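You operate a simulated robot arm through the tools that you are given. There is no shell and no other tool.

You are at the controls of a simulated two-armed robot. One attempt, no reset.

Task
Clamp the cores, try the purple plug in the core at number 92, then press GOOD.
Fine: try that core alone; put the plug back and turn the teal star knob back to FREE. Set down upright: what you pick out.

The check looks at the end state, three seconds after you hand in, the way a careful person would. Anything else that was tipped, shoved, dropped, spilled or broken makes it a failure.

Robot
Two 7-joint arms with fingered hands on one trunk that stands fixed in place. Base frame: the origin is at the foot of the trunk, x ahead of it, y to its left, z up; the work surface is at about z = 82. Units: cm, degrees, N and s.
The left shoulder is at [2.1, 20.8, 127.3], the right one opposite. Each reaches about 115.2 cm from its shoulder. Payload 5 kg a hand.
The TCP of each hand is the grasp point between the finger pads, 4.8 cm short of the fingertips. In the tool frame z runs along the fingers and y along their closing line. The gripper opens to 16 cm; its body begins 5.6 cm behind the TCP. The gripper is a hand of 4 fingers: y runs from the thumb to the fingers, the wrist lies at [-2.6, -14.2, -25.2] in the tool frame, and closing takes about 1.5 s.
Orientation is told as [roll, pitch, yaw] about the base's x, y, z axes, in that order, counted from this pose: with the fingers straight down and the wrist toward the robot, the tool's x, y and z point along [0, 1, 0], [1, 0, 0] and [0, 0, -1] of the base frame.

Tools
- The arms move only by the tool jog_arm. It takes "left_series", "right_series" or both (then of equal length, played together; a hand with none holds still); each is a list of rows, each an object of numbers (a shift or turn left out is 0, a gripper value left out holds the last): "claw": the opening in per cent of the stroke, from 0 (shut) to 100 (fully open); "x", "y", "z": the shift along the base's x, y, z in cm; "ax", "ay", "az": the turn, a rotation vector about the base's x, y, z in degrees. In form: [{"claw": .., "x": .., "y": .., "z": .., "ax": .., "ay": .., "az": ..}, ...]. A call has 1 to 20 rows; each row is the pose to reach, as a shift and turn from the pose commanded when the call began. Each row takes 0.2 s and may step no farther than 5 cm and 8.6 degrees from the row before; otherwise, or with a gripper value out of range, the whole call is refused. A pose out of reach is approached as far as the arm can. The call stops where the force on the tool passes 40 N (or 10 N more than at its start, if that is more) or the arm is blocked; 0.2 s more then pass. Each finger travels about 10.8 cm/s and halts on what it meets, pressing with about 24 N; the grip force reading is that of the motor and also rises with nothing between the fingers. The clock runs only during rows and for 0.2 s after the last one: add rows that repeat a pose to give the fingers time. The reply holds the time, the measured pose of the TCP, the force on the tool along the base axes, the opening and the grip force, in the units named above and with some noise, with the torque about the TCP (base axes, N m) and any sound that the robot's microphone picked up.
- Cameras (640 x 400 px; columns grow to the right, rows downward): "scene" is now at [9.89, 2.29, 146.96]; the picture's right is [0.27, -0.96, 0.00], its down [-0.47, -0.13, -0.87] and it looks along [0.84, 0.23, -0.49] (base axes); focal length 309 px, centre (320, 200). "left" rides on the left gripper at [-8.7, -13.2, -18.9] in its tool frame; the picture's right is [-0.83, -0.26, 0.49], its down [0.51, -0.71, 0.49] and it looks along [0.22, 0.66, 0.72] (tool axes); focal length 238 px, centre (320, 200). "right" rides on the right gripper at [8.7, -13.3, -18.9] in its tool frame; the picture's right is [-0.83, 0.26, -0.49], its down [-0.51, -0.71, 0.49] and it looks along [-0.22, 0.66, 0.72] (tool axes); focal length 238 px, centre (320, 200). There is no depth. A picture from a camera that has moved, and an enlarged one, comes with that camera's place and axes in the base frame and with its lens.
- grab_frame(camera): a new picture of that camera. It takes no simulated time.
- raise_lower(by): moves the trunk up (or, below 0, down) by that many cm; the arms and the scene camera ride with it, the base frame stays. It gives what a move gives, with no picture.
- hand_shape(shape, hand): the hand has 4 fingers and takes this shape, open, in about a second: jaw (thumb against the fingers, like two jaws); tri (thumb and two fingers); tip (a fingertip pinch); poke (one finger out to press); point (the index stretched); flat (the hand flat); cup (the hand cupped); fist (a fist). The gripper value then closes the fingers along that shape, each until it touches; the sizes above hold for jaw. It gives what a move gives, with no picture.
- turn_head(pan, tilt): turns the head with the scene camera to pan (to the left, within 86 degrees either way) and tilt (down, from -29 to 69), counted from straight ahead of the robot. It gives what a move gives.
- zoom(camera, box): a new picture of the part [left, top, right, bottom] of that camera's present view, enlarged. It takes no simulated time.
- hand_in(): hands the job in; it is judged then, once.

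Nothing tells you positions but the pictures and the camera data. Unless the task says otherwise, let go and move clear before handing in.

The tools are called after "Emit:" as a command line: name --argument value ..., lists and objects as JSON in quotes. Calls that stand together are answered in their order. jog_arm: Moves the arms, as the interface text tells. Its arguments: {"type":"object","properties":{"left_series":{"type":"array","items":{"type":"object","properties":{"claw":{"type":"number"},"x":{"type":"number"},"y":{"type":"number"},"z":{"type":"number"},"ax":{"type":"number"},"ay":{"type":"number"},"az":{"type":"number"}}}},"right_series":{"type":"array","items":{"type":"object","properties":{"claw":{"type":"number"},"x":{"type":"number"},"y":{"type":"number"},"z":{"type":"number"},"ax":{"type":"number"},"ay":{"type":"number"},"az":{"type":"number"}}}}},"required":[]} The other tools are called the same way: raise_lower (by) moves the trunk up or down; hand_shape (shape, hand) gives the hand a shape; turn_head (pan, tilt) turns the head that bears the scene camera; grab_frame (camera) takes a picture; zoom (camera, box) takes an enlarged picture of a part of a camera's view; hand_in () hands the job in.

At the start:

```text
time_s: 0.0
left_ee_pos: [64.86, 40.97, 114.15]
left_orientation: [0.0, 0.1, 0.0]
left_contact_force: [0.0, 0.0, -0.3]
left_torque: [0.01, -0.01, -0.03]
left_finger_gap: 15.95
left_finger_force: 0.0
left_shape: jaw
right_ee_pos: [79.67, -5.71, 113.35]
right_orientation: [0.0, 0.0, 0.1]
right_contact_force: [-0.2, -0.3, 0.0]
right_torque: [0.01, -0.02, 0.02]
right_finger_gap: 15.97
right_finger_force: 0.0
right_shape: jaw
trunk travel left (down, up): [-27.5, 41.5]
head pan, tilt (commanded): [15.5, 29.1]
```

scene: 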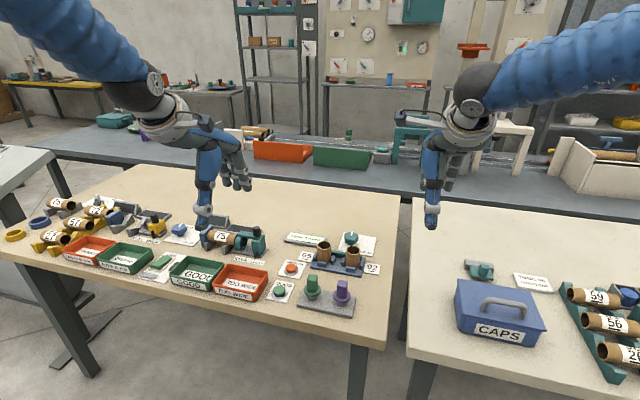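
right: 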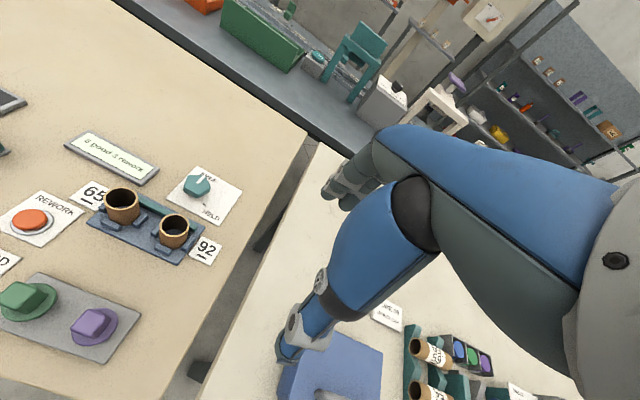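
left: 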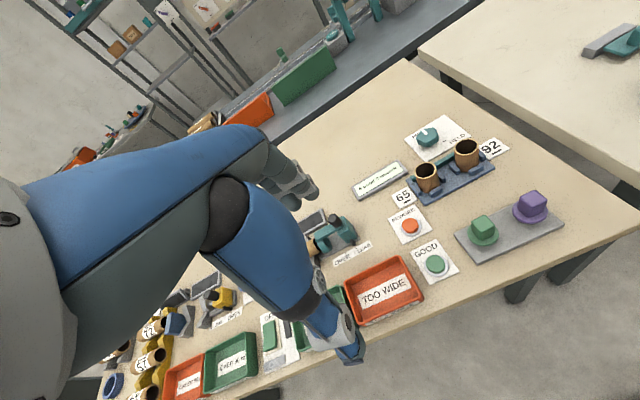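

I see a table with a two-core clamp (65 and 92), a teal star knob on a card, the green/purple plugs on a grey plate, and GOOD/REWORK buttons. I'll look closer at each before moving.

Emit:
zoom --camera "scene" --box '[260, 220, 400, 320]'

Emit:
zoom --camera "right" --box '[0, 110, 260, 370]'

Emit:
zoom --camera "left" --box '[340, 100, 580, 300]'

```text
4.00 times, centred on (330, 270) of scene
camera zoom: at [9.89, 2.29, 146.96], right [0.27, -0.96, 0.0], down [-0.47, -0.13, -0.87], along [0.84, 0.23, -0.49], focal length 1235 px, centre (280, -80)
```

zoom: 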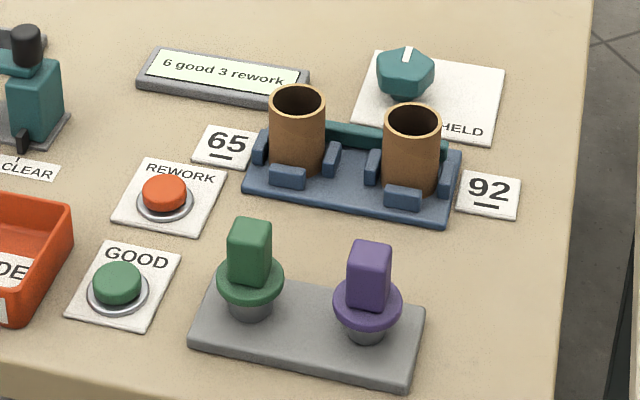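

```text
1.54 times, centred on (130, 240) of right
camera zoom: at [66.5, 2.93, 132.17], right [0.26, -0.83, 0.49], down [-0.71, -0.51, -0.49], along [0.66, -0.22, -0.72], focal length 367 px, centre (612, 138)
```

zoom: 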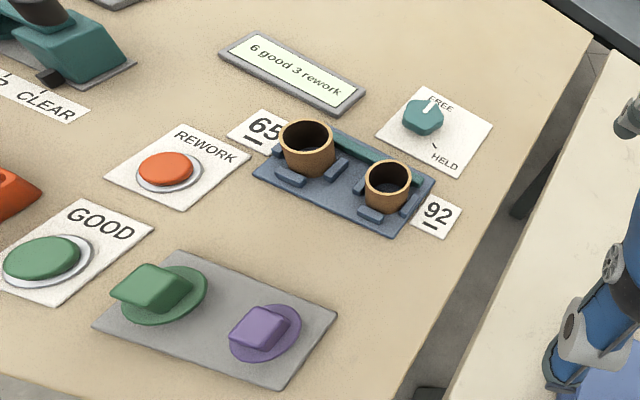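

```text
2.00 times, centred on (460, 200) of left
camera zoom: at [51.65, 32.28, 133.12], right [-0.26, -0.83, -0.49], down [-0.71, 0.51, -0.49], along [0.66, 0.22, -0.72], focal length 477 px, centre (40, 200)
```

zoom: 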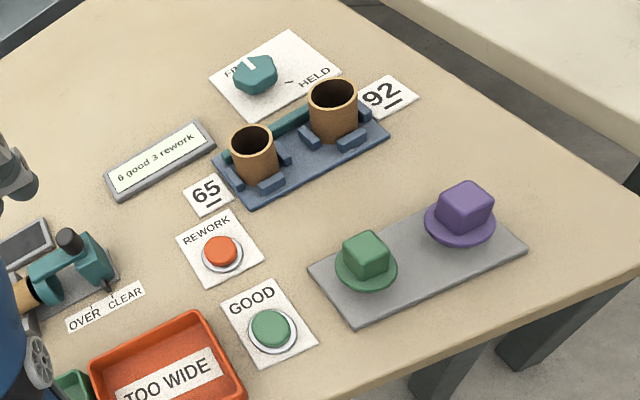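

The zoom renders sharp detail, so I'll enlarge the knob, plugs, cores and buttons before moving anything.

Emit:
zoom --camera "scene" --box '[335, 225, 391, 260]'

Emit:
zoom --camera "right" --box '[165, 155, 245, 235]'

Emit:
zoom --camera "scene" --box '[304, 270, 368, 320]'

Emit:
zoom --camera "right" --box '[0, 260, 160, 370]'

Emit:
zoom --camera "left" --box '[440, 170, 580, 270]'

Emit:
zoom --camera "left" --box '[390, 105, 520, 205]'

```text
11.43 times, centred on (363, 242) of scene
camera zoom: at [9.89, 2.29, 146.96], right [0.27, -0.96, 0.0], down [-0.47, -0.13, -0.87], along [0.84, 0.23, -0.49], focal length 3529 px, centre (-171, -286)
```

zoom: 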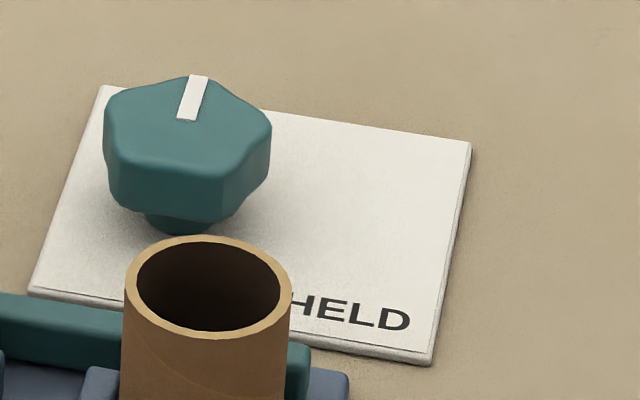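

```text
5.00 times, centred on (205, 195) of right
camera zoom: at [66.5, 2.93, 132.17], right [0.26, -0.83, 0.49], down [-0.71, -0.51, -0.49], along [0.66, -0.22, -0.72], focal length 1192 px, centre (895, 225)
```

zoom: 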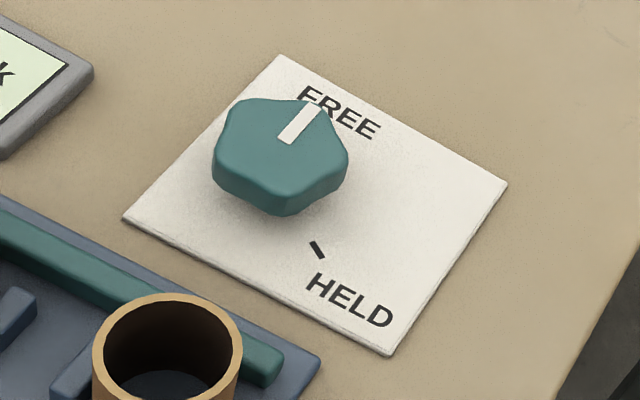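

```text
8.00 times, centred on (336, 295) of scene
camera zoom: at [9.89, 2.29, 146.96], right [0.27, -0.96, 0.0], down [-0.47, -0.13, -0.87], along [0.84, 0.23, -0.49], focal length 2470 px, centre (192, -560)
```

zoom: 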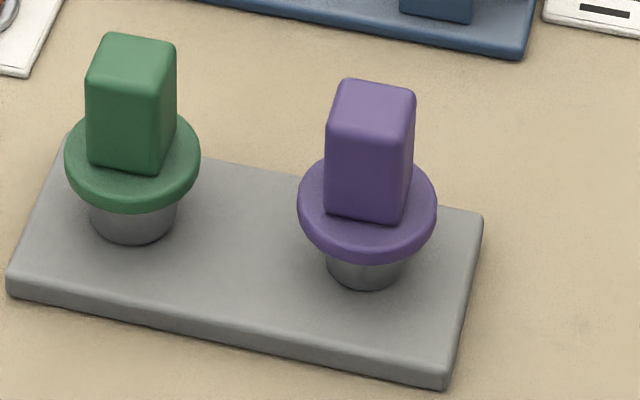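

```text
3.64 times, centred on (80, 315) of right
camera zoom: at [66.5, 2.93, 132.17], right [0.26, -0.83, 0.49], down [-0.71, -0.51, -0.49], along [0.66, -0.22, -0.72], focal length 867 px, centre (1193, -218)
```

zoom: 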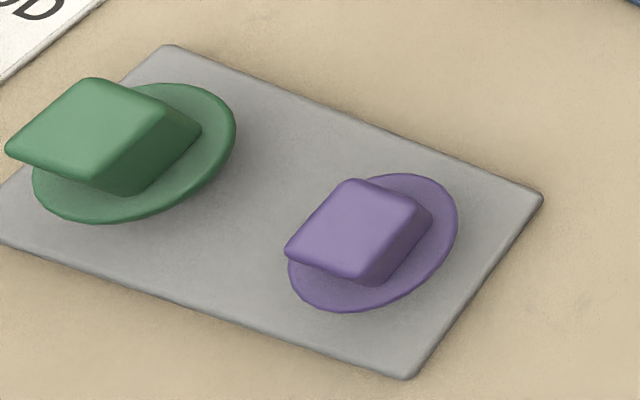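

```text
4.00 times, centred on (510, 220) of left
camera zoom: at [51.65, 32.28, 133.12], right [-0.26, -0.83, -0.49], down [-0.71, 0.51, -0.49], along [0.66, 0.22, -0.72], focal length 953 px, centre (-440, 120)
```

zoom: 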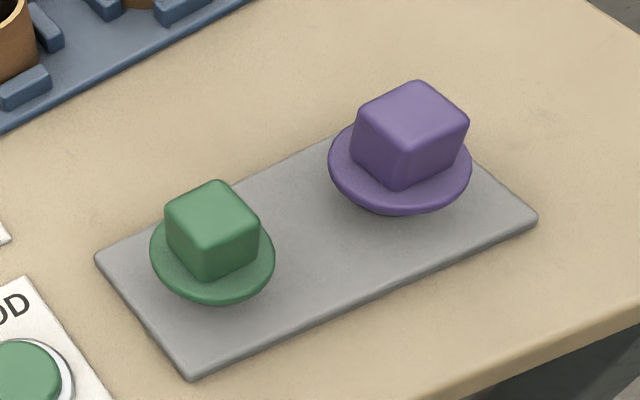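

```text
4.00 times, centred on (455, 155) of left
camera zoom: at [51.65, 32.28, 133.12], right [-0.26, -0.83, -0.49], down [-0.71, 0.51, -0.49], along [0.66, 0.22, -0.72], focal length 953 px, centre (-220, 380)
```

zoom: 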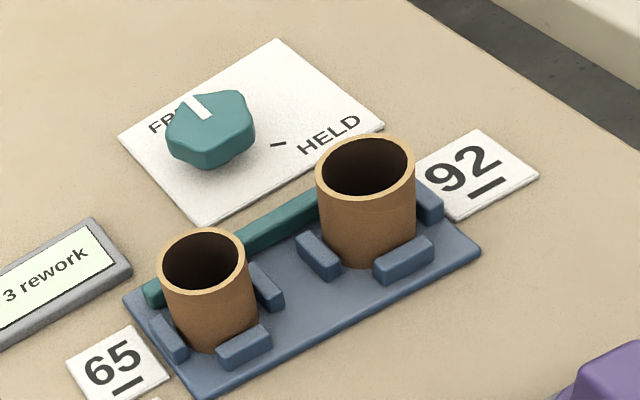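

The cores are upright in a clamp near (84, 12.6), the knob near (94.7, 14.8) points to FREE with HELD about 115° clockwise, and the purple plug is near (68, 12.5). Before planning the grasp I'll look at the hand itself.

Emit:
zoom --camera "scene" --box '[380, 90, 540, 240]'

Emit:
zoom --camera "scene" --box '[130, 90, 290, 240]'

Emit:
zoom --camera "scene" --box '[240, 220, 350, 300]'

```text
2.67 times, centred on (460, 165) of scene
camera zoom: at [9.89, 2.29, 146.96], right [0.27, -0.96, 0.0], down [-0.47, -0.13, -0.87], along [0.84, 0.23, -0.49], focal length 823 px, centre (-53, 293)
```

zoom: 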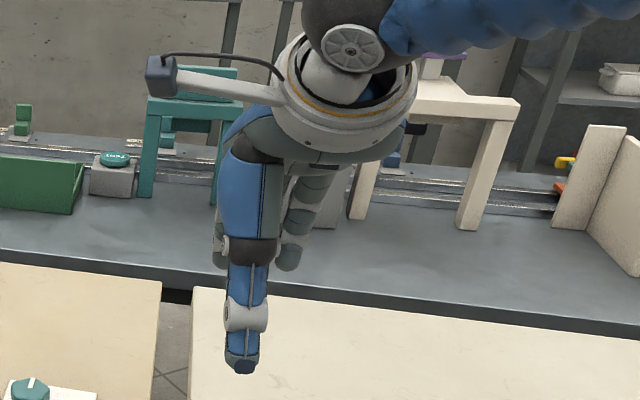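

```text
2.67 times, centred on (210, 165) of scene
camera zoom: at [9.89, 2.29, 146.96], right [0.27, -0.96, 0.0], down [-0.47, -0.13, -0.87], along [0.84, 0.23, -0.49], focal length 823 px, centre (613, 293)
```

zoom: 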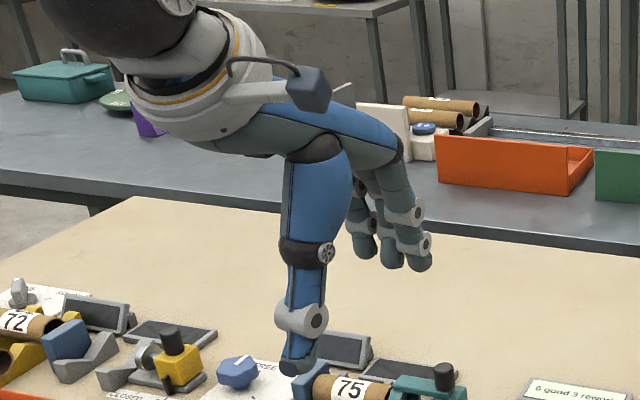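

```text
5.00 times, centred on (295, 260) of scene
camera zoom: at [9.89, 2.29, 146.96], right [0.27, -0.96, 0.0], down [-0.47, -0.13, -0.87], along [0.84, 0.23, -0.49], focal length 1544 px, centre (445, -100)
```

zoom: 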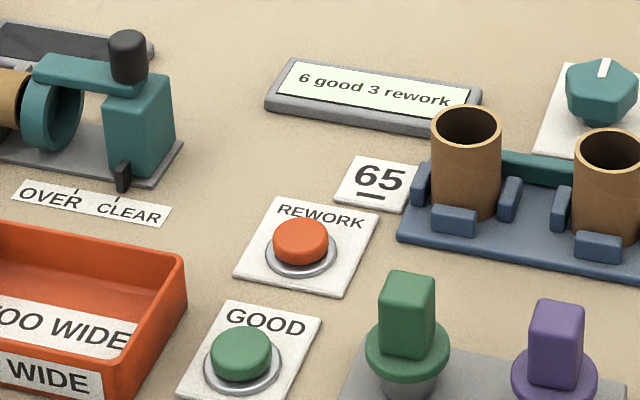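

The hands are large, with a thumb on the near side and three fingers on the far side. I'll try the tip shape on the right hand in free air to see where the pinch point lies.

Emit:
hand_shape --hand "right" --shape "tip"

Emit:
zoom --camera "scene" --box '[380, 90, 540, 240]'

Emit:
grab_frame --camera "right"

Emit:
grab_frame --camera "left"

```text
time_s: 0.9
left_ee_pos: [64.79, 40.92, 114.27]
left_orientation: [0.1, 0.0, 0.0]
left_contact_force: [0.8, 0.8, 0.3]
left_torque: [0.01, 0.01, 0.01]
left_finger_gap: 15.94
left_finger_force: 0.1
left_shape: jaw
right_ee_pos: [79.57, -5.79, 113.27]
right_orientation: [0.0, 0.0, 0.1]
right_contact_force: [-0.3, 0.2, 0.1]
right_torque: [-0.01, -0.01, 0.02]
right_finger_gap: 15.95
right_finger_force: 0.1
right_shape: tip
trunk travel left (down, up): [-27.5, 41.5]
head pan, tilt (commanded): [15.5, 29.1]
```

```text
2.67 times, centred on (460, 165) of scene
camera zoom: at [9.89, 2.29, 146.96], right [0.27, -0.96, 0.0], down [-0.47, -0.13, -0.87], along [0.84, 0.23, -0.49], focal length 823 px, centre (-53, 293)
```

zoom: 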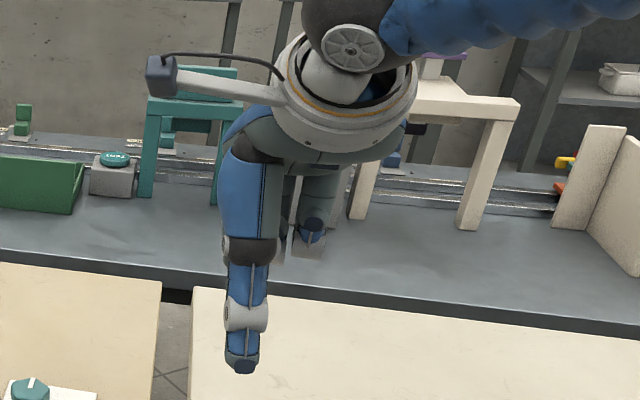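

```text
taken
camera right: at [66.5, 2.93, 132.17], right [0.26, -0.83, 0.49], down [-0.71, -0.51, -0.49], along [0.66, -0.22, -0.72], focal length 238 px, centre (320, 200)
```

right: 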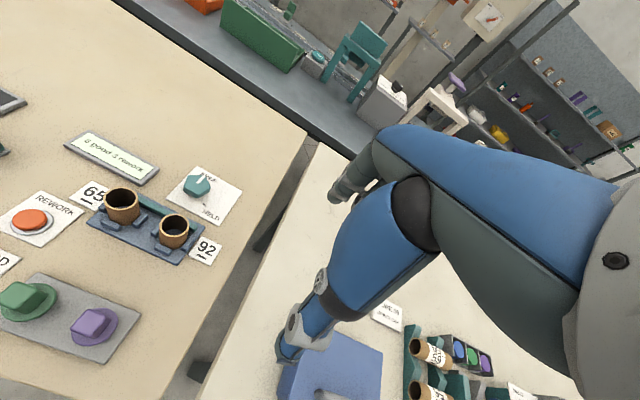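

```text
taken
camera left: at [51.65, 32.28, 133.12], right [-0.26, -0.83, -0.49], down [-0.71, 0.51, -0.49], along [0.66, 0.22, -0.72], focal length 238 px, centre (320, 200)
```

left: 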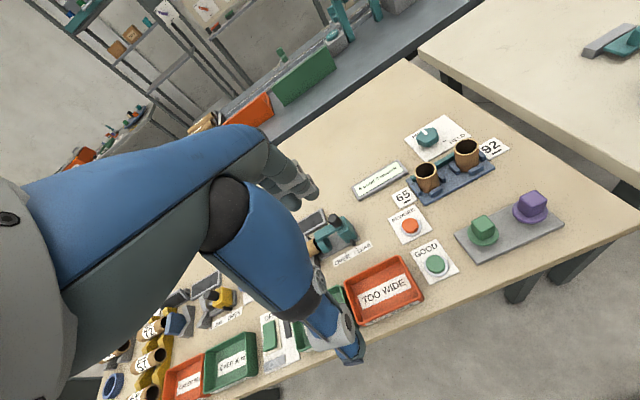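

Tip shape leaves one finger opposing the thumb with the others folded. I'll close it part-way in free air to see where the tips meet.

Emit:
jog_arm --right_series '[{"claw": 15}, {"claw": 15}, {"claw": 15}, {"claw": 15}, {"claw": 15}, {"claw": 15}, {"claw": 15}, {"claw": 15}]'

Emit:
zoom --camera "scene" --box '[400, 120, 500, 240]'

Emit:
zoom --camera "right" --box '[230, 120, 450, 400]'

```text
time_s: 2.7
left_ee_pos: [64.84, 40.99, 114.15]
left_orientation: [0.1, 0.1, -0.1]
left_contact_force: [0.7, -0.6, -0.7]
left_torque: [0.02, -0.05, 0.03]
left_finger_gap: 15.94
left_finger_force: 0.1
left_shape: jaw
right_ee_pos: [79.65, -5.7, 113.36]
right_orientation: [0.1, 0.0, 0.0]
right_contact_force: [-1.7, -0.1, 0.1]
right_torque: [0.02, 0.02, 0.01]
right_finger_gap: 2.46
right_finger_force: 0.0
right_shape: tip
trunk travel left (down, up): [-27.5, 41.5]
head pan, tilt (commanded): [15.5, 29.1]
```

```text
3.33 times, centred on (450, 180) of scene
camera zoom: at [9.89, 2.29, 146.96], right [0.27, -0.96, 0.0], down [-0.47, -0.13, -0.87], along [0.84, 0.23, -0.49], focal length 1029 px, centre (-113, 267)
```

zoom: 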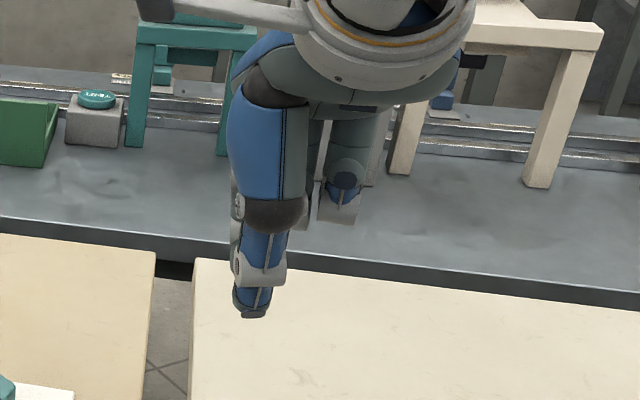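

```text
1.43 times, centred on (340, 260) of right
camera zoom: at [66.5, 2.93, 132.17], right [0.26, -0.83, 0.49], down [-0.71, -0.51, -0.49], along [0.66, -0.22, -0.72], focal length 340 px, centre (291, 114)
```

zoom: 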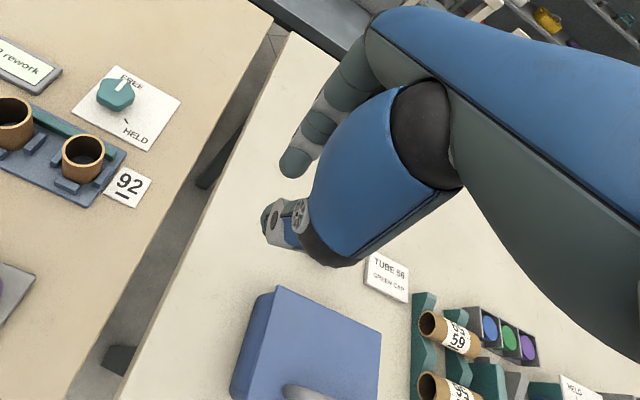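

The tips meet about 4.5 cm below the TCP and in line with it, which suits the knob and plug handle. I'll move the right hand high above the knob, opening it part-way, then check the alignment.

Emit:
jog_arm --right_series '[{"x": 2.5, "y": 3.4, "claw": 55}, {"x": 5, "y": 6.8}, {"x": 7.5, "y": 10.2}, {"x": 10, "y": 13.6}, {"x": 12.5, "y": 17}, {"x": 15, "y": 20.5}, {"x": 15, "y": 20.5}, {"x": 15, "y": 20.5, "z": -4}, {"x": 15, "y": 20.5, "z": -8}, {"x": 15, "y": 20.5, "z": -12}, {"x": 15, "y": 20.5, "z": -12}]'

Emit:
grab_frame --camera "scene"

Emit:
grab_frame --camera "right"

Emit:
grab_frame --camera "left"

```text
time_s: 4.1
left_ee_pos: [64.87, 40.82, 114.46]
left_orientation: [0.1, -0.1, -0.1]
left_contact_force: [-0.7, -1.9, 1.4]
left_torque: [0.26, -0.03, 0.02]
left_finger_gap: 15.98
left_finger_force: 0.1
left_shape: jaw
right_ee_pos: [88.63, 17.18, 109.66]
right_orientation: [-1.1, 3.2, 6.1]
right_contact_force: [-5.1, 4.9, -4.8]
right_torque: [-0.53, -0.5, -0.12]
right_finger_gap: 8.78
right_finger_force: 0.0
right_shape: tip
right hand out of reach, approached as far as the arm can: row 6
trunk travel left (down, up): [-27.5, 41.5]
head pan, tilt (commanded): [15.5, 29.1]
stopped in row 6 (right hand): the force on the tool passed its limit at 42 N (the readings are from after the stop); the commanded pose is now the measured one
```

```text
taken
camera scene: at [9.83, 2.23, 146.96], right [0.27, -0.96, 0.0], down [-0.47, -0.13, -0.87], along [0.84, 0.23, -0.49], focal length 309 px, centre (320, 200)
```

scene: 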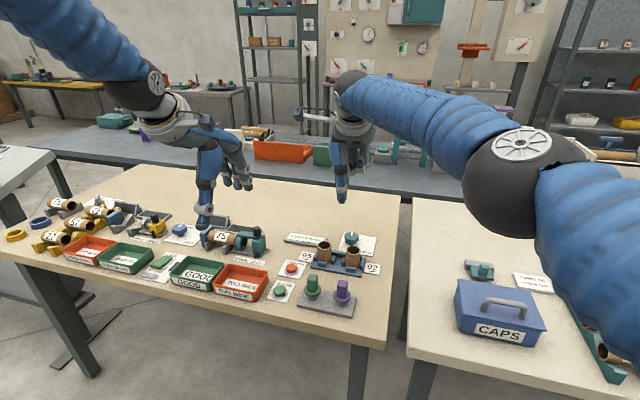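

```text
taken
camera right: at [75.72, 24.95, 129.03], right [0.37, -0.79, 0.49], down [-0.68, -0.59, -0.44], along [0.64, -0.17, -0.75], focal length 238 px, centre (320, 200)
```

right: 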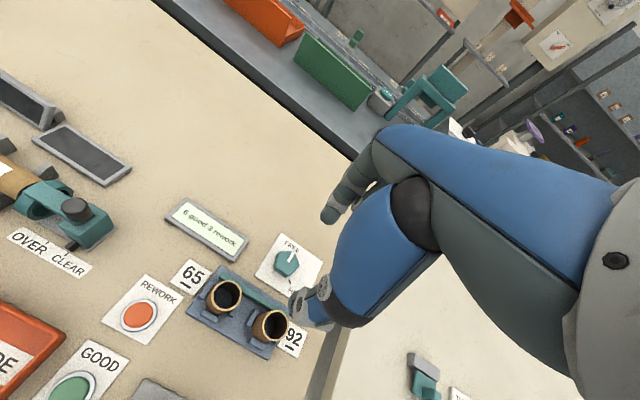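

```text
taken
camera left: at [51.58, 32.08, 133.27], right [-0.26, -0.83, -0.49], down [-0.71, 0.51, -0.49], along [0.66, 0.22, -0.72], focal length 238 px, centre (320, 200)
```

left: 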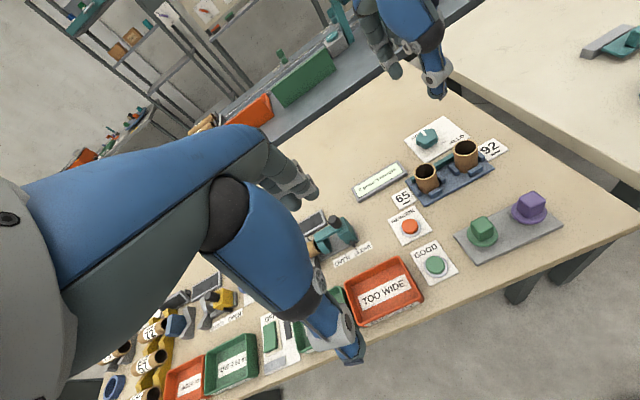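

The right arm runs out of reach at the knob (its wrist reaches only about 86 cm from the shoulder), so the left arm should turn the knob and the right arm should handle the plug. I'll first bring the right hand back clear.

Emit:
jog_arm --right_series '[{"x": -1.8, "y": -3.4, "z": 0.5, "az": -0.8, "ay": -0.4}, {"x": -3.6, "y": -6.8, "z": 1, "az": -1.6, "ay": -0.8}, {"x": -5.4, "y": -10.2, "z": 1.5, "az": -2.4, "ay": -1.2, "ax": 0.5}, {"x": -7.2, "y": -13.6, "z": 2, "az": -3.2, "ay": -1.6, "ax": 0.5}, {"x": -9, "y": -17, "z": 2.5, "az": -4, "ay": -2, "ax": 1.1}, {"x": -10.8, "y": -20.4, "z": 3, "az": -4.8, "ay": -2.4, "ax": 1.1}, {"x": -12.6, "y": -23.8, "z": 3.5, "az": -5.6, "ay": -2.8, "ax": 1.1}, {"x": -14.4, "y": -27.2, "z": 4, "az": -6.1, "ay": -3.2, "ax": 1.1}, {"x": -16, "y": -30, "z": 4, "az": -6.1, "ay": -3.2, "ax": 1.1}, {"x": -16, "y": -30, "z": 4, "az": -6.1, "ay": -3.2, "ax": 1.1}]'

Emit:
hand_shape --hand "left" --shape "tip"

Emit:
zoom --camera "scene" --box '[130, 90, 290, 240]'

Emit:
grab_frame --camera "scene"

```text
time_s: 6.3
left_ee_pos: [64.98, 40.89, 114.12]
left_orientation: [0.0, 0.1, -0.1]
left_contact_force: [0.1, 0.5, -1.4]
left_torque: [-0.05, 0.0, -0.01]
left_finger_gap: 15.98
left_finger_force: 0.0
left_shape: jaw
right_ee_pos: [72.97, -13.05, 113.99]
right_orientation: [-0.4, -0.3, -0.5]
right_contact_force: [0.1, 0.5, -0.5]
right_torque: [-0.05, -0.01, 0.0]
right_finger_gap: 8.78
right_finger_force: 0.1
right_shape: tip
trunk travel left (down, up): [-27.5, 41.5]
head pan, tilt (commanded): [15.5, 29.1]
```

```text
time_s: 7.2
left_ee_pos: [64.89, 40.89, 114.15]
left_orientation: [0.0, 0.0, 0.0]
left_contact_force: [0.6, 0.6, 0.0]
left_torque: [0.03, 0.02, 0.02]
left_finger_gap: 15.96
left_finger_force: 0.0
left_shape: tip
right_ee_pos: [73.12, -13.1, 114.07]
right_orientation: [-0.3, -0.3, -0.6]
right_contact_force: [0.1, -0.2, 1.1]
right_torque: [-0.05, -0.01, -0.04]
right_finger_gap: 8.8
right_finger_force: 0.1
right_shape: tip
trunk travel left (down, up): [-27.5, 41.5]
head pan, tilt (commanded): [15.5, 29.1]
```

```text
2.67 times, centred on (210, 165) of scene
camera zoom: at [9.9, 2.3, 146.96], right [0.27, -0.96, 0.0], down [-0.47, -0.13, -0.87], along [0.84, 0.23, -0.49], focal length 823 px, centre (613, 293)
```

zoom: 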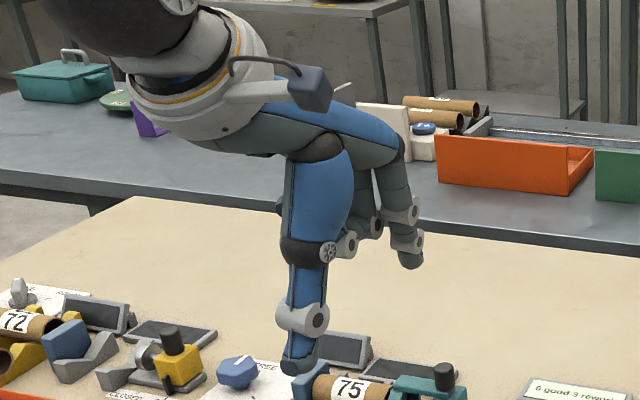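

```text
taken
camera scene: at [9.9, 2.3, 146.96], right [0.27, -0.96, 0.0], down [-0.47, -0.13, -0.87], along [0.84, 0.23, -0.49], focal length 309 px, centre (320, 200)
```

scene: 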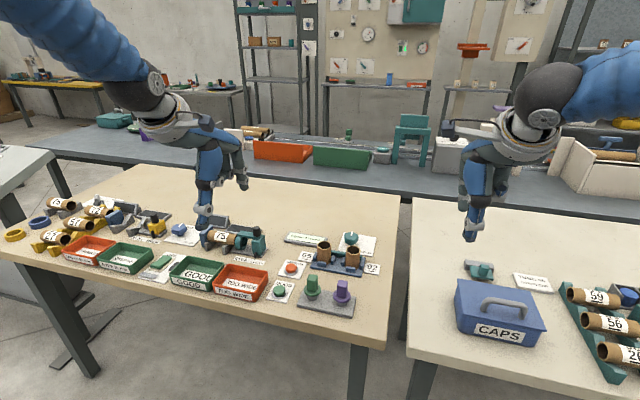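

The left hand in tip shape has thumb and index in line with its TCP. I'll carry it above the knob at a safe height, narrowing the opening to about 7 cm.

Emit:
jog_arm --left_series '[{"x": 2.5, "y": -2.2, "z": 0, "claw": 45}, {"x": 5.4, "y": -4.8, "z": -1}, {"x": 8.4, "y": -7.4, "z": -2}, {"x": 11.4, "y": -10, "z": -3}, {"x": 14.4, "y": -12.6, "z": -4}, {"x": 17.4, "y": -15.2, "z": -5}, {"x": 20.4, "y": -17.8, "z": -6}, {"x": 23.4, "y": -20.4, "z": -7}, {"x": 26.4, "y": -23, "z": -8}, {"x": 28.5, "y": -25, "z": -9}, {"x": 29.8, "y": -26.1, "z": -10}, {"x": 29.8, "y": -26.1, "z": -10}]'

Emit:
grab_frame --camera "scene"

Emit:
grab_frame --camera "left"

Emit:
grab_frame --camera "right"

```text
time_s: 9.8
left_ee_pos: [94.64, 14.85, 104.5]
left_orientation: [0.0, 0.0, -0.1]
left_contact_force: [-0.3, -0.4, 0.4]
left_torque: [0.0, -0.02, -0.02]
left_finger_gap: 7.28
left_finger_force: 0.0
left_shape: tip
right_ee_pos: [73.07, -13.0, 114.08]
right_orientation: [-0.3, -0.5, -0.5]
right_contact_force: [-0.5, -0.2, 0.4]
right_torque: [-0.04, 0.0, -0.05]
right_finger_gap: 8.8
right_finger_force: 0.0
right_shape: tip
trunk travel left (down, up): [-27.5, 41.5]
head pan, tilt (commanded): [15.5, 29.1]
```

```text
taken
camera scene: at [9.84, 2.29, 146.97], right [0.27, -0.96, 0.0], down [-0.47, -0.13, -0.87], along [0.84, 0.23, -0.49], focal length 309 px, centre (320, 200)
```

scene: 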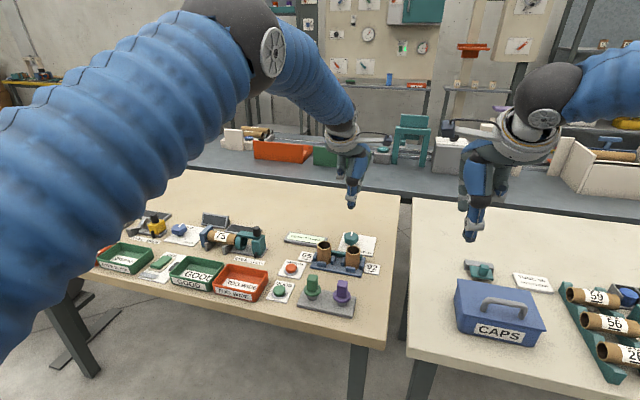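

```text
taken
camera left: at [81.44, 6.18, 123.31], right [-0.26, -0.83, -0.49], down [-0.71, 0.51, -0.49], along [0.66, 0.22, -0.72], focal length 238 px, centre (320, 200)
```

left: 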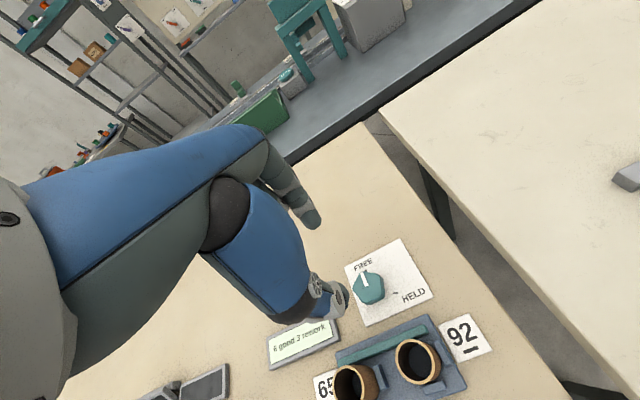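

```text
taken
camera right: at [59.8, -4.24, 132.79], right [0.25, -0.83, 0.49], down [-0.71, -0.5, -0.49], along [0.66, -0.23, -0.72], focal length 238 px, centre (320, 200)
```

right: 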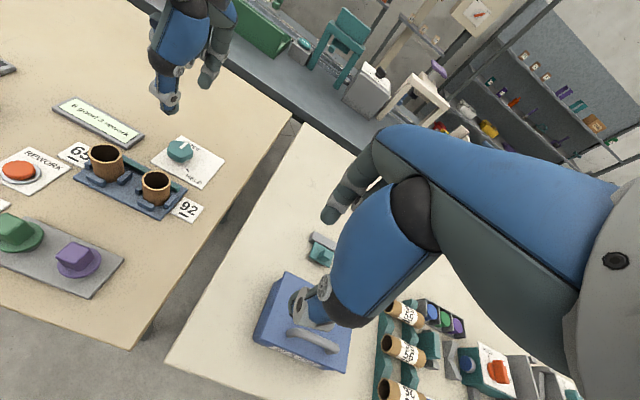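

The left arm reached above the knob. I'll zoom in to measure the knob centre against the finger position.

Emit:
zoom --camera "left" --box '[280, 200, 460, 350]'

Emit:
zoom --camera "right" --box '[110, 40, 260, 240]'

Emit:
zoom --camera "scene" --box '[300, 130, 420, 290]'

```text
2.67 times, centred on (370, 275) of left
camera zoom: at [81.44, 6.18, 123.31], right [-0.26, -0.83, -0.49], down [-0.71, 0.51, -0.49], along [0.66, 0.22, -0.72], focal length 636 px, centre (187, 0)
```

zoom: 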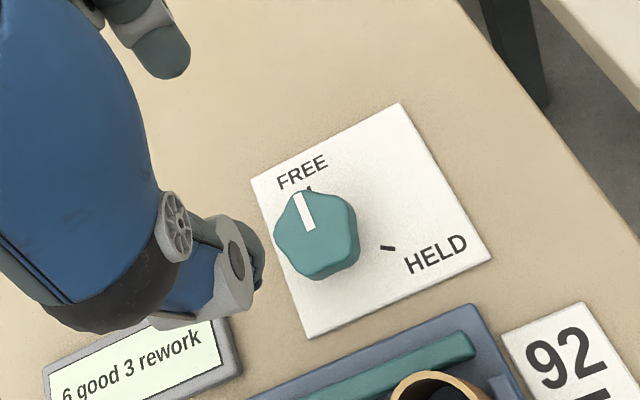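

```text
2.00 times, centred on (185, 140) of right
camera zoom: at [59.8, -4.24, 132.79], right [0.25, -0.83, 0.49], down [-0.71, -0.5, -0.49], along [0.66, -0.23, -0.72], focal length 477 px, centre (590, 320)
```

zoom: 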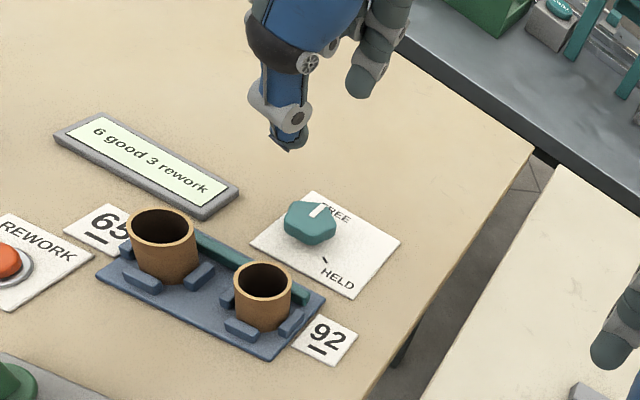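

```text
2.50 times, centred on (360, 210) of scene
camera zoom: at [9.84, 2.29, 146.97], right [0.27, -0.96, 0.0], down [-0.47, -0.13, -0.87], along [0.84, 0.23, -0.49], focal length 772 px, centre (220, 175)
```

zoom: 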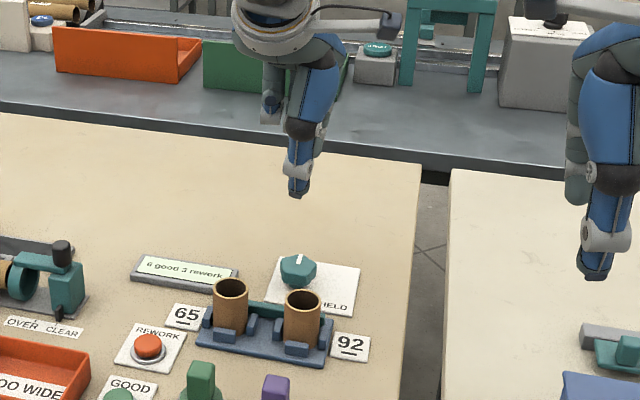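

The knob axis works out at about (94.6, 14.9), with the FREE tick at 0° and the HELD tick near −118°. I'll test the left hand's yaw range in the air above the knob before gripping.

Emit:
jog_arm --left_series '[{"az": -8}, {"az": -16}, {"az": -24}, {"az": -32}, {"az": -40}, {"az": -48}, {"az": -56}, {"az": -60}, {"az": -60}, {"az": -60}]'

```text
time_s: 12.0
left_ee_pos: [93.06, 14.29, 104.37]
left_orientation: [0.0, 0.1, -60.1]
left_contact_force: [0.1, 0.2, 1.0]
left_torque: [0.0, -0.03, -0.02]
left_finger_gap: 7.28
left_finger_force: 0.1
left_shape: tip
left hand out of reach, approached as far as the arm can: row 7, 8, 9, 10
right_ee_pos: [72.96, -13.07, 113.98]
right_orientation: [-0.4, -0.4, -0.5]
right_contact_force: [0.1, 0.2, 1.1]
right_torque: [-0.05, -0.03, 0.02]
right_finger_gap: 8.75
right_finger_force: 0.1
right_shape: tip
trunk travel left (down, up): [-27.5, 41.5]
head pan, tilt (commanded): [15.5, 29.1]
```

The reach limit is near −50° yaw, so I'll use strokes between about +25° and −35°. Turning now to +25° above the knob.

Emit:
jog_arm --left_series '[{"az": 8}, {"az": 16}, {"az": 24}, {"az": 32}, {"az": 40}, {"az": 48}, {"az": 56}, {"az": 64}, {"az": 72}, {"az": 80}, {"az": 85}, {"az": 85}]'

Emit:
zoom --camera "left" --box '[240, 180, 460, 350]'

```text
time_s: 14.6
left_ee_pos: [92.98, 14.25, 104.39]
left_orientation: [0.1, 0.0, 25.1]
left_contact_force: [0.6, 0.0, 0.1]
left_torque: [-0.01, 0.02, 0.01]
left_finger_gap: 7.26
left_finger_force: 0.0
left_shape: tip
right_ee_pos: [73.07, -13.19, 114.01]
right_orientation: [-0.3, -0.4, -0.5]
right_contact_force: [1.1, 0.0, -0.7]
right_torque: [0.01, -0.01, -0.01]
right_finger_gap: 8.79
right_finger_force: 0.1
right_shape: tip
trunk travel left (down, up): [-27.5, 41.5]
head pan, tilt (commanded): [15.5, 29.1]
```

```text
2.35 times, centred on (350, 265) of left
camera zoom: at [84.85, 0.81, 123.32], right [0.12, -0.86, -0.49], down [-0.86, 0.16, -0.49], along [0.5, 0.48, -0.72], focal length 561 px, centre (249, 47)
```

zoom: 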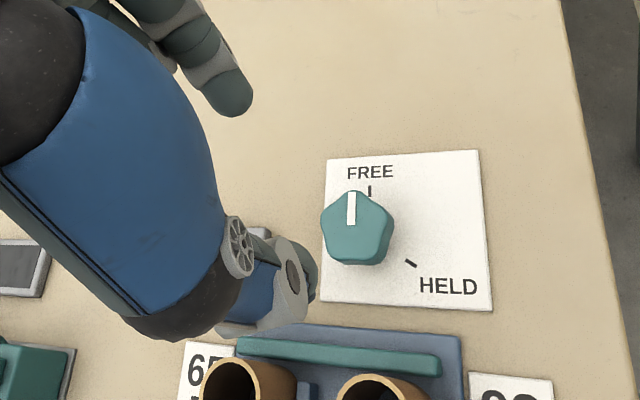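

FREE sits at 0° and HELD near −120° about the knob axis at roughly (94.65, 15.0). I'll centre the hand there and descend to just above the knob to check alignment.

Emit:
jog_arm --left_series '[{"x": 1.67, "y": 0.75}, {"x": 1.67, "y": 0.75, "z": -3}, {"x": 1.67, "y": 0.75, "z": -6}, {"x": 1.67, "y": 0.75, "z": -9}, {"x": 1.67, "y": 0.75, "z": -12}, {"x": 1.67, "y": 0.75, "z": -12}]'

Emit:
zoom --camera "left" --box '[220, 200, 460, 380]'

Emit:
zoom --camera "scene" --box '[310, 180, 400, 280]'

Emit:
zoom --camera "right" --box '[110, 40, 260, 240]'

```text
time_s: 16.0
left_ee_pos: [94.82, 15.06, 92.5]
left_orientation: [0.1, -0.2, 24.9]
left_contact_force: [0.2, -0.1, 0.2]
left_torque: [-0.01, -0.04, -0.04]
left_finger_gap: 7.23
left_finger_force: 0.1
left_shape: tip
right_ee_pos: [72.85, -13.09, 114.07]
right_orientation: [-0.3, -0.4, -0.6]
right_contact_force: [0.2, -0.1, 0.2]
right_torque: [-0.01, -0.01, -0.01]
right_finger_gap: 8.78
right_finger_force: 0.0
right_shape: tip
trunk travel left (down, up): [-27.5, 41.5]
head pan, tilt (commanded): [15.5, 29.1]
```

```text
2.22 times, centred on (340, 290) of left
camera zoom: at [86.48, 1.62, 111.3], right [0.12, -0.87, -0.49], down [-0.86, 0.16, -0.49], along [0.5, 0.48, -0.72], focal length 530 px, centre (276, 0)
```

zoom: 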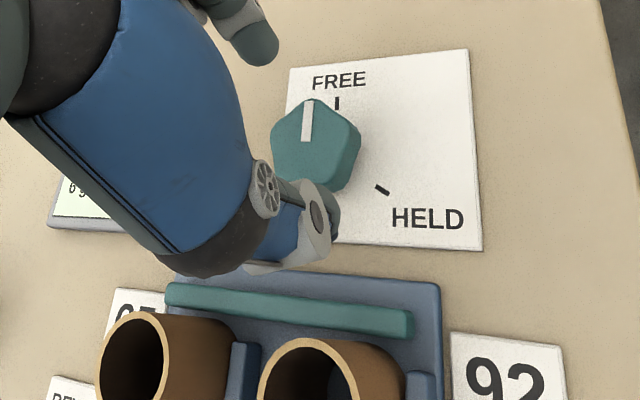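

```text
4.00 times, centred on (355, 230) of scene
camera zoom: at [9.84, 2.26, 146.97], right [0.27, -0.96, 0.0], down [-0.47, -0.13, -0.87], along [0.84, 0.23, -0.49], focal length 1235 px, centre (180, 80)
```

zoom: 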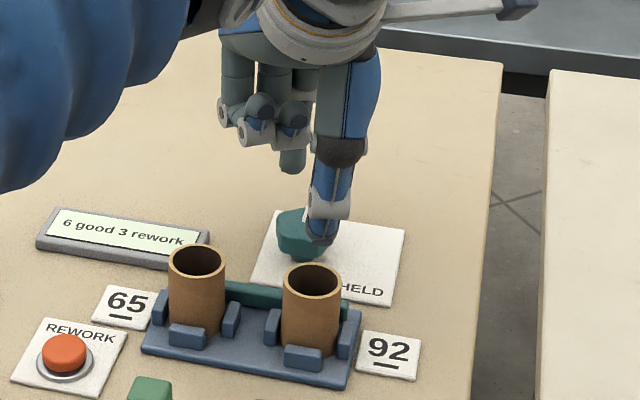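

```text
2.00 times, centred on (185, 140) of right
camera zoom: at [59.8, -4.26, 132.79], right [0.25, -0.83, 0.49], down [-0.71, -0.5, -0.49], along [0.66, -0.23, -0.72], focal length 477 px, centre (590, 320)
```

zoom: 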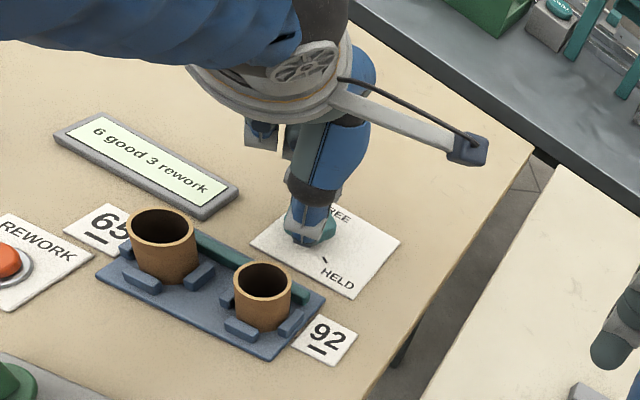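

The hand is centred over the knob within a few millimetres. I'll lower to knob height and close on it.

Emit:
jog_arm --left_series '[{"x": -0.15, "z": -1.5}, {"x": -0.15, "z": -3}, {"x": -0.15, "z": -4.2}, {"x": -0.15, "z": -4.2}]'

Emit:
zoom --camera "left" --box '[220, 200, 460, 380]'

Emit:
zoom --camera "scene" --box '[310, 180, 400, 280]'

```text
time_s: 17.0
left_ee_pos: [94.76, 15.06, 88.11]
left_orientation: [0.1, -0.1, 24.9]
left_contact_force: [-0.1, -0.5, 0.1]
left_torque: [0.01, 0.02, -0.02]
left_finger_gap: 7.26
left_finger_force: 0.0
left_shape: tip
right_ee_pos: [72.99, -13.2, 114.02]
right_orientation: [-0.3, -0.5, -0.6]
right_contact_force: [-0.6, -0.4, 0.0]
right_torque: [-0.01, 0.03, 0.01]
right_finger_gap: 8.78
right_finger_force: 0.0
right_shape: tip
trunk travel left (down, up): [-27.5, 41.5]
head pan, tilt (commanded): [15.5, 29.1]
```

```text
2.22 times, centred on (340, 290) of left
camera zoom: at [86.36, 1.63, 107.05], right [0.12, -0.87, -0.49], down [-0.86, 0.16, -0.49], along [0.5, 0.48, -0.72], focal length 530 px, centre (276, 0)
```

zoom: 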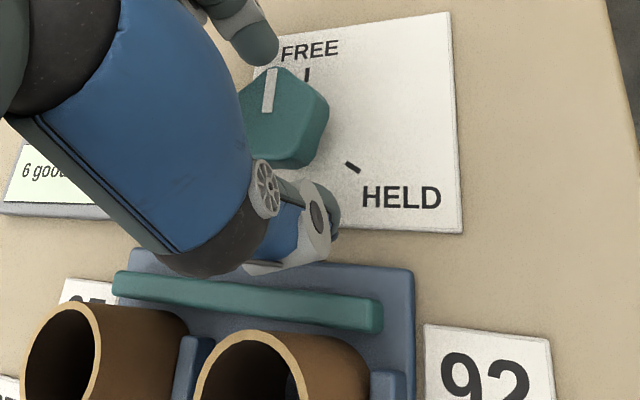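

```text
4.00 times, centred on (355, 230) of scene
camera zoom: at [9.88, 2.26, 146.97], right [0.27, -0.96, 0.0], down [-0.47, -0.13, -0.87], along [0.84, 0.23, -0.49], focal length 1235 px, centre (180, 80)
```

zoom: 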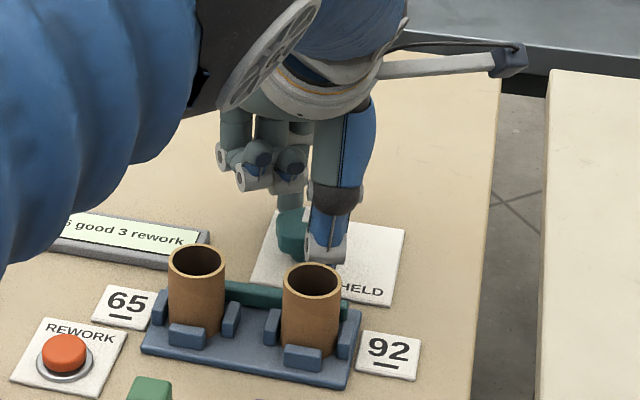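

The finger midpoint lines up with the knob axis. Closing on the knob now.

Emit:
jog_arm --left_series '[{"claw": 20}, {"claw": 20}, {"claw": 20}, {"claw": 20}, {"claw": 20}, {"claw": 20}]'

Emit:
zoom --camera "left" --box '[220, 200, 460, 380]'

```text
time_s: 18.4
left_ee_pos: [94.66, 15.08, 88.23]
left_orientation: [0.1, 0.0, 24.9]
left_contact_force: [-2.7, -2.4, -2.4]
left_torque: [-0.08, 0.08, 0.08]
left_finger_gap: 3.73
left_finger_force: 24.6
left_shape: tip
right_ee_pos: [73.09, -13.16, 114.06]
right_orientation: [-0.4, -0.5, -0.5]
right_contact_force: [0.2, -0.5, 0.1]
right_torque: [-0.03, 0.01, -0.01]
right_finger_gap: 8.8
right_finger_force: 0.1
right_shape: tip
trunk travel left (down, up): [-27.5, 41.5]
head pan, tilt (commanded): [15.5, 29.1]
```

```text
2.22 times, centred on (340, 290) of left
camera zoom: at [86.37, 1.6, 107.01], right [0.12, -0.87, -0.49], down [-0.86, 0.16, -0.49], along [0.5, 0.47, -0.72], focal length 530 px, centre (276, 0)
```

zoom: 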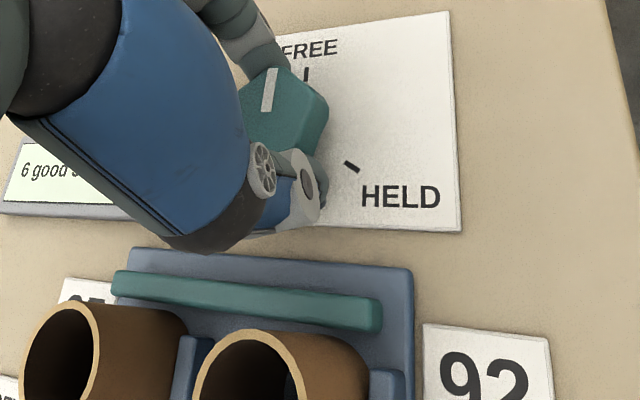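

The grip is firm (24.6 N) and nothing has shifted. I'll turn the knob clockwise about 60° slowly.

Emit:
jog_arm --left_series '[{"az": -4}, {"az": -8}, {"az": -12}, {"az": -16}, {"az": -20}, {"az": -24}, {"az": -28}, {"az": -32}, {"az": -36}, {"az": -40}, {"az": -44}, {"az": -48}, {"az": -52}, {"az": -56}, {"az": -60}, {"az": -60}]'

Emit:
zoom --camera "left" --box '[200, 180, 480, 380]'

Emit:
zoom --camera "scene" --box '[290, 180, 400, 290]'

Emit:
zoom --camera "right" --box '[80, 40, 260, 240]'

```text
time_s: 21.8
left_ee_pos: [94.7, 15.08, 88.14]
left_orientation: [0.0, 0.0, -35.1]
left_contact_force: [-3.0, -8.1, -6.0]
left_torque: [-0.26, 0.07, 0.04]
left_finger_gap: 3.72
left_finger_force: 23.9
left_shape: tip
right_ee_pos: [73.1, -13.17, 114.01]
right_orientation: [-0.3, -0.4, -0.5]
right_contact_force: [0.2, 0.0, -0.3]
right_torque: [0.03, -0.03, -0.02]
right_finger_gap: 8.77
right_finger_force: 0.0
right_shape: tip
trunk travel left (down, up): [-27.5, 41.5]
head pan, tilt (commanded): [15.5, 29.1]
```

```text
2.00 times, centred on (340, 280) of left
camera zoom: at [78.87, 15.59, 107.08], right [-0.69, -0.53, -0.49], down [-0.29, 0.82, -0.49], along [0.66, -0.2, -0.72], focal length 477 px, centre (280, 40)
```

zoom: 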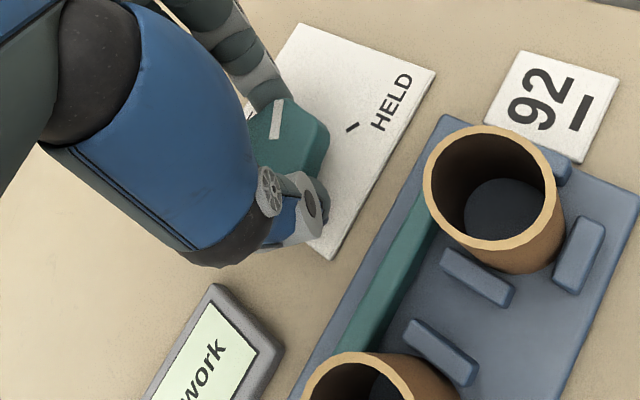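

```text
3.64 times, centred on (345, 235) of scene
camera zoom: at [9.95, 2.22, 146.95], right [0.27, -0.96, 0.0], down [-0.47, -0.13, -0.87], along [0.84, 0.23, -0.49], focal length 1123 px, centre (229, 73)
```

zoom: 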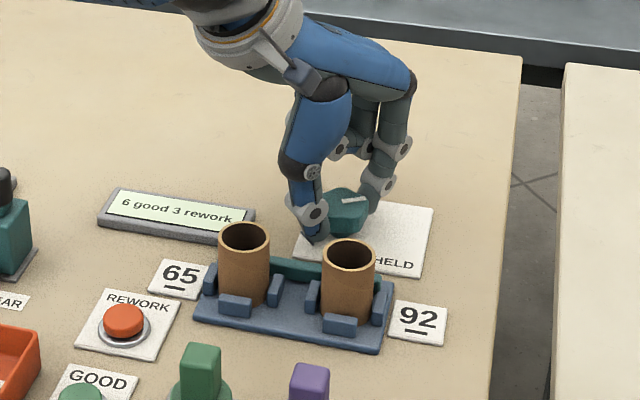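

```text
2.00 times, centred on (170, 140) of right
camera zoom: at [59.9, -4.3, 132.73], right [0.25, -0.83, 0.49], down [-0.71, -0.5, -0.49], along [0.66, -0.23, -0.72], focal length 477 px, centre (620, 320)
```

zoom: 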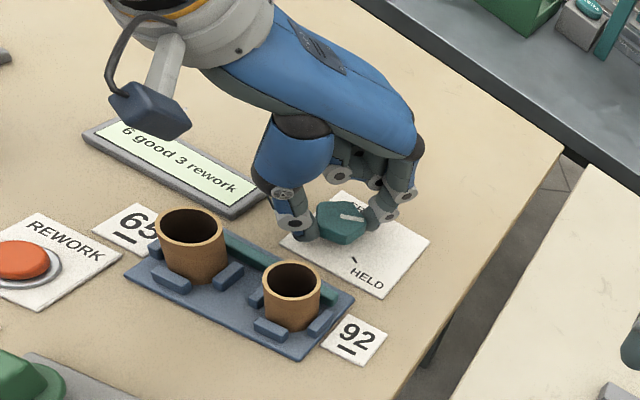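

The knob turned cleanly by about 60°. I'll release, lift, rotate back to +25° and regrip for the second half.

Emit:
jog_arm --left_series '[{"claw": 45}, {"claw": 45}, {"claw": 45}, {"z": 2}, {"z": 4}, {"z": 5}, {"z": 5, "az": 8}, {"z": 5, "az": 16}, {"z": 5, "az": 24}, {"z": 5, "az": 32}, {"z": 5, "az": 40}, {"z": 5, "az": 48}, {"z": 5, "az": 56}, {"z": 5, "az": 60}, {"z": 5, "az": 60}]'

Emit:
zoom --camera "left" --box '[220, 200, 460, 380]'

Emit:
zoom --camera "scene" --box '[290, 180, 400, 290]'

```text
time_s: 25.0
left_ee_pos: [94.53, 14.98, 93.23]
left_orientation: [0.0, 0.0, 25.0]
left_contact_force: [0.5, -0.2, 0.4]
left_torque: [0.01, -0.03, -0.05]
left_finger_gap: 7.17
left_finger_force: 0.0
left_shape: tip
right_ee_pos: [73.07, -13.21, 114.12]
right_orientation: [-0.4, -0.4, -0.5]
right_contact_force: [0.6, -0.2, 0.4]
right_torque: [0.03, -0.02, 0.01]
right_finger_gap: 8.77
right_finger_force: 0.0
right_shape: tip
trunk travel left (down, up): [-27.5, 41.5]
head pan, tilt (commanded): [15.5, 29.1]
```

```text
2.22 times, centred on (340, 290) of left
camera zoom: at [86.33, 1.56, 112.12], right [0.12, -0.86, -0.49], down [-0.86, 0.16, -0.49], along [0.5, 0.48, -0.72], focal length 530 px, centre (276, 0)
```

zoom: 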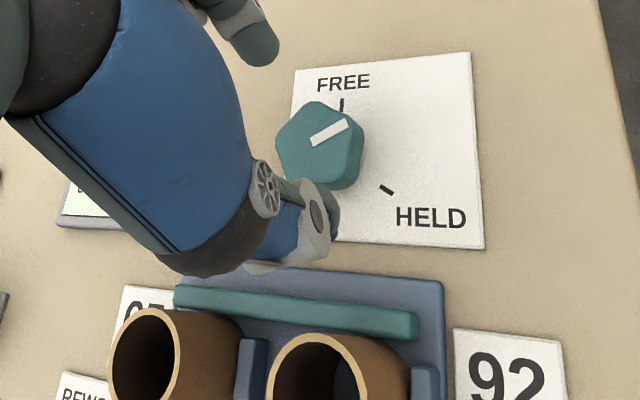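

```text
3.64 times, centred on (345, 235) of scene
camera zoom: at [9.9, 2.26, 146.96], right [0.27, -0.96, 0.0], down [-0.47, -0.13, -0.87], along [0.84, 0.23, -0.49], focal length 1123 px, centre (229, 73)
```

zoom: 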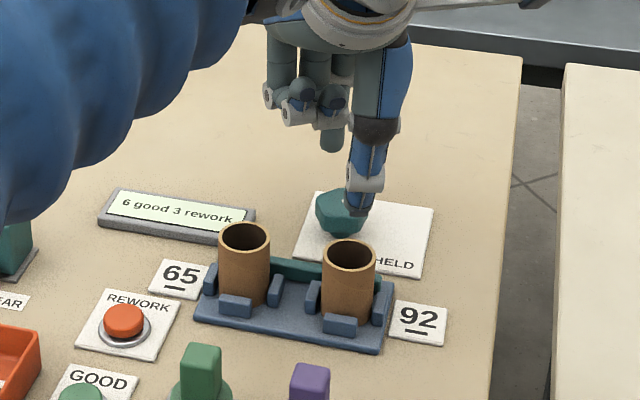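

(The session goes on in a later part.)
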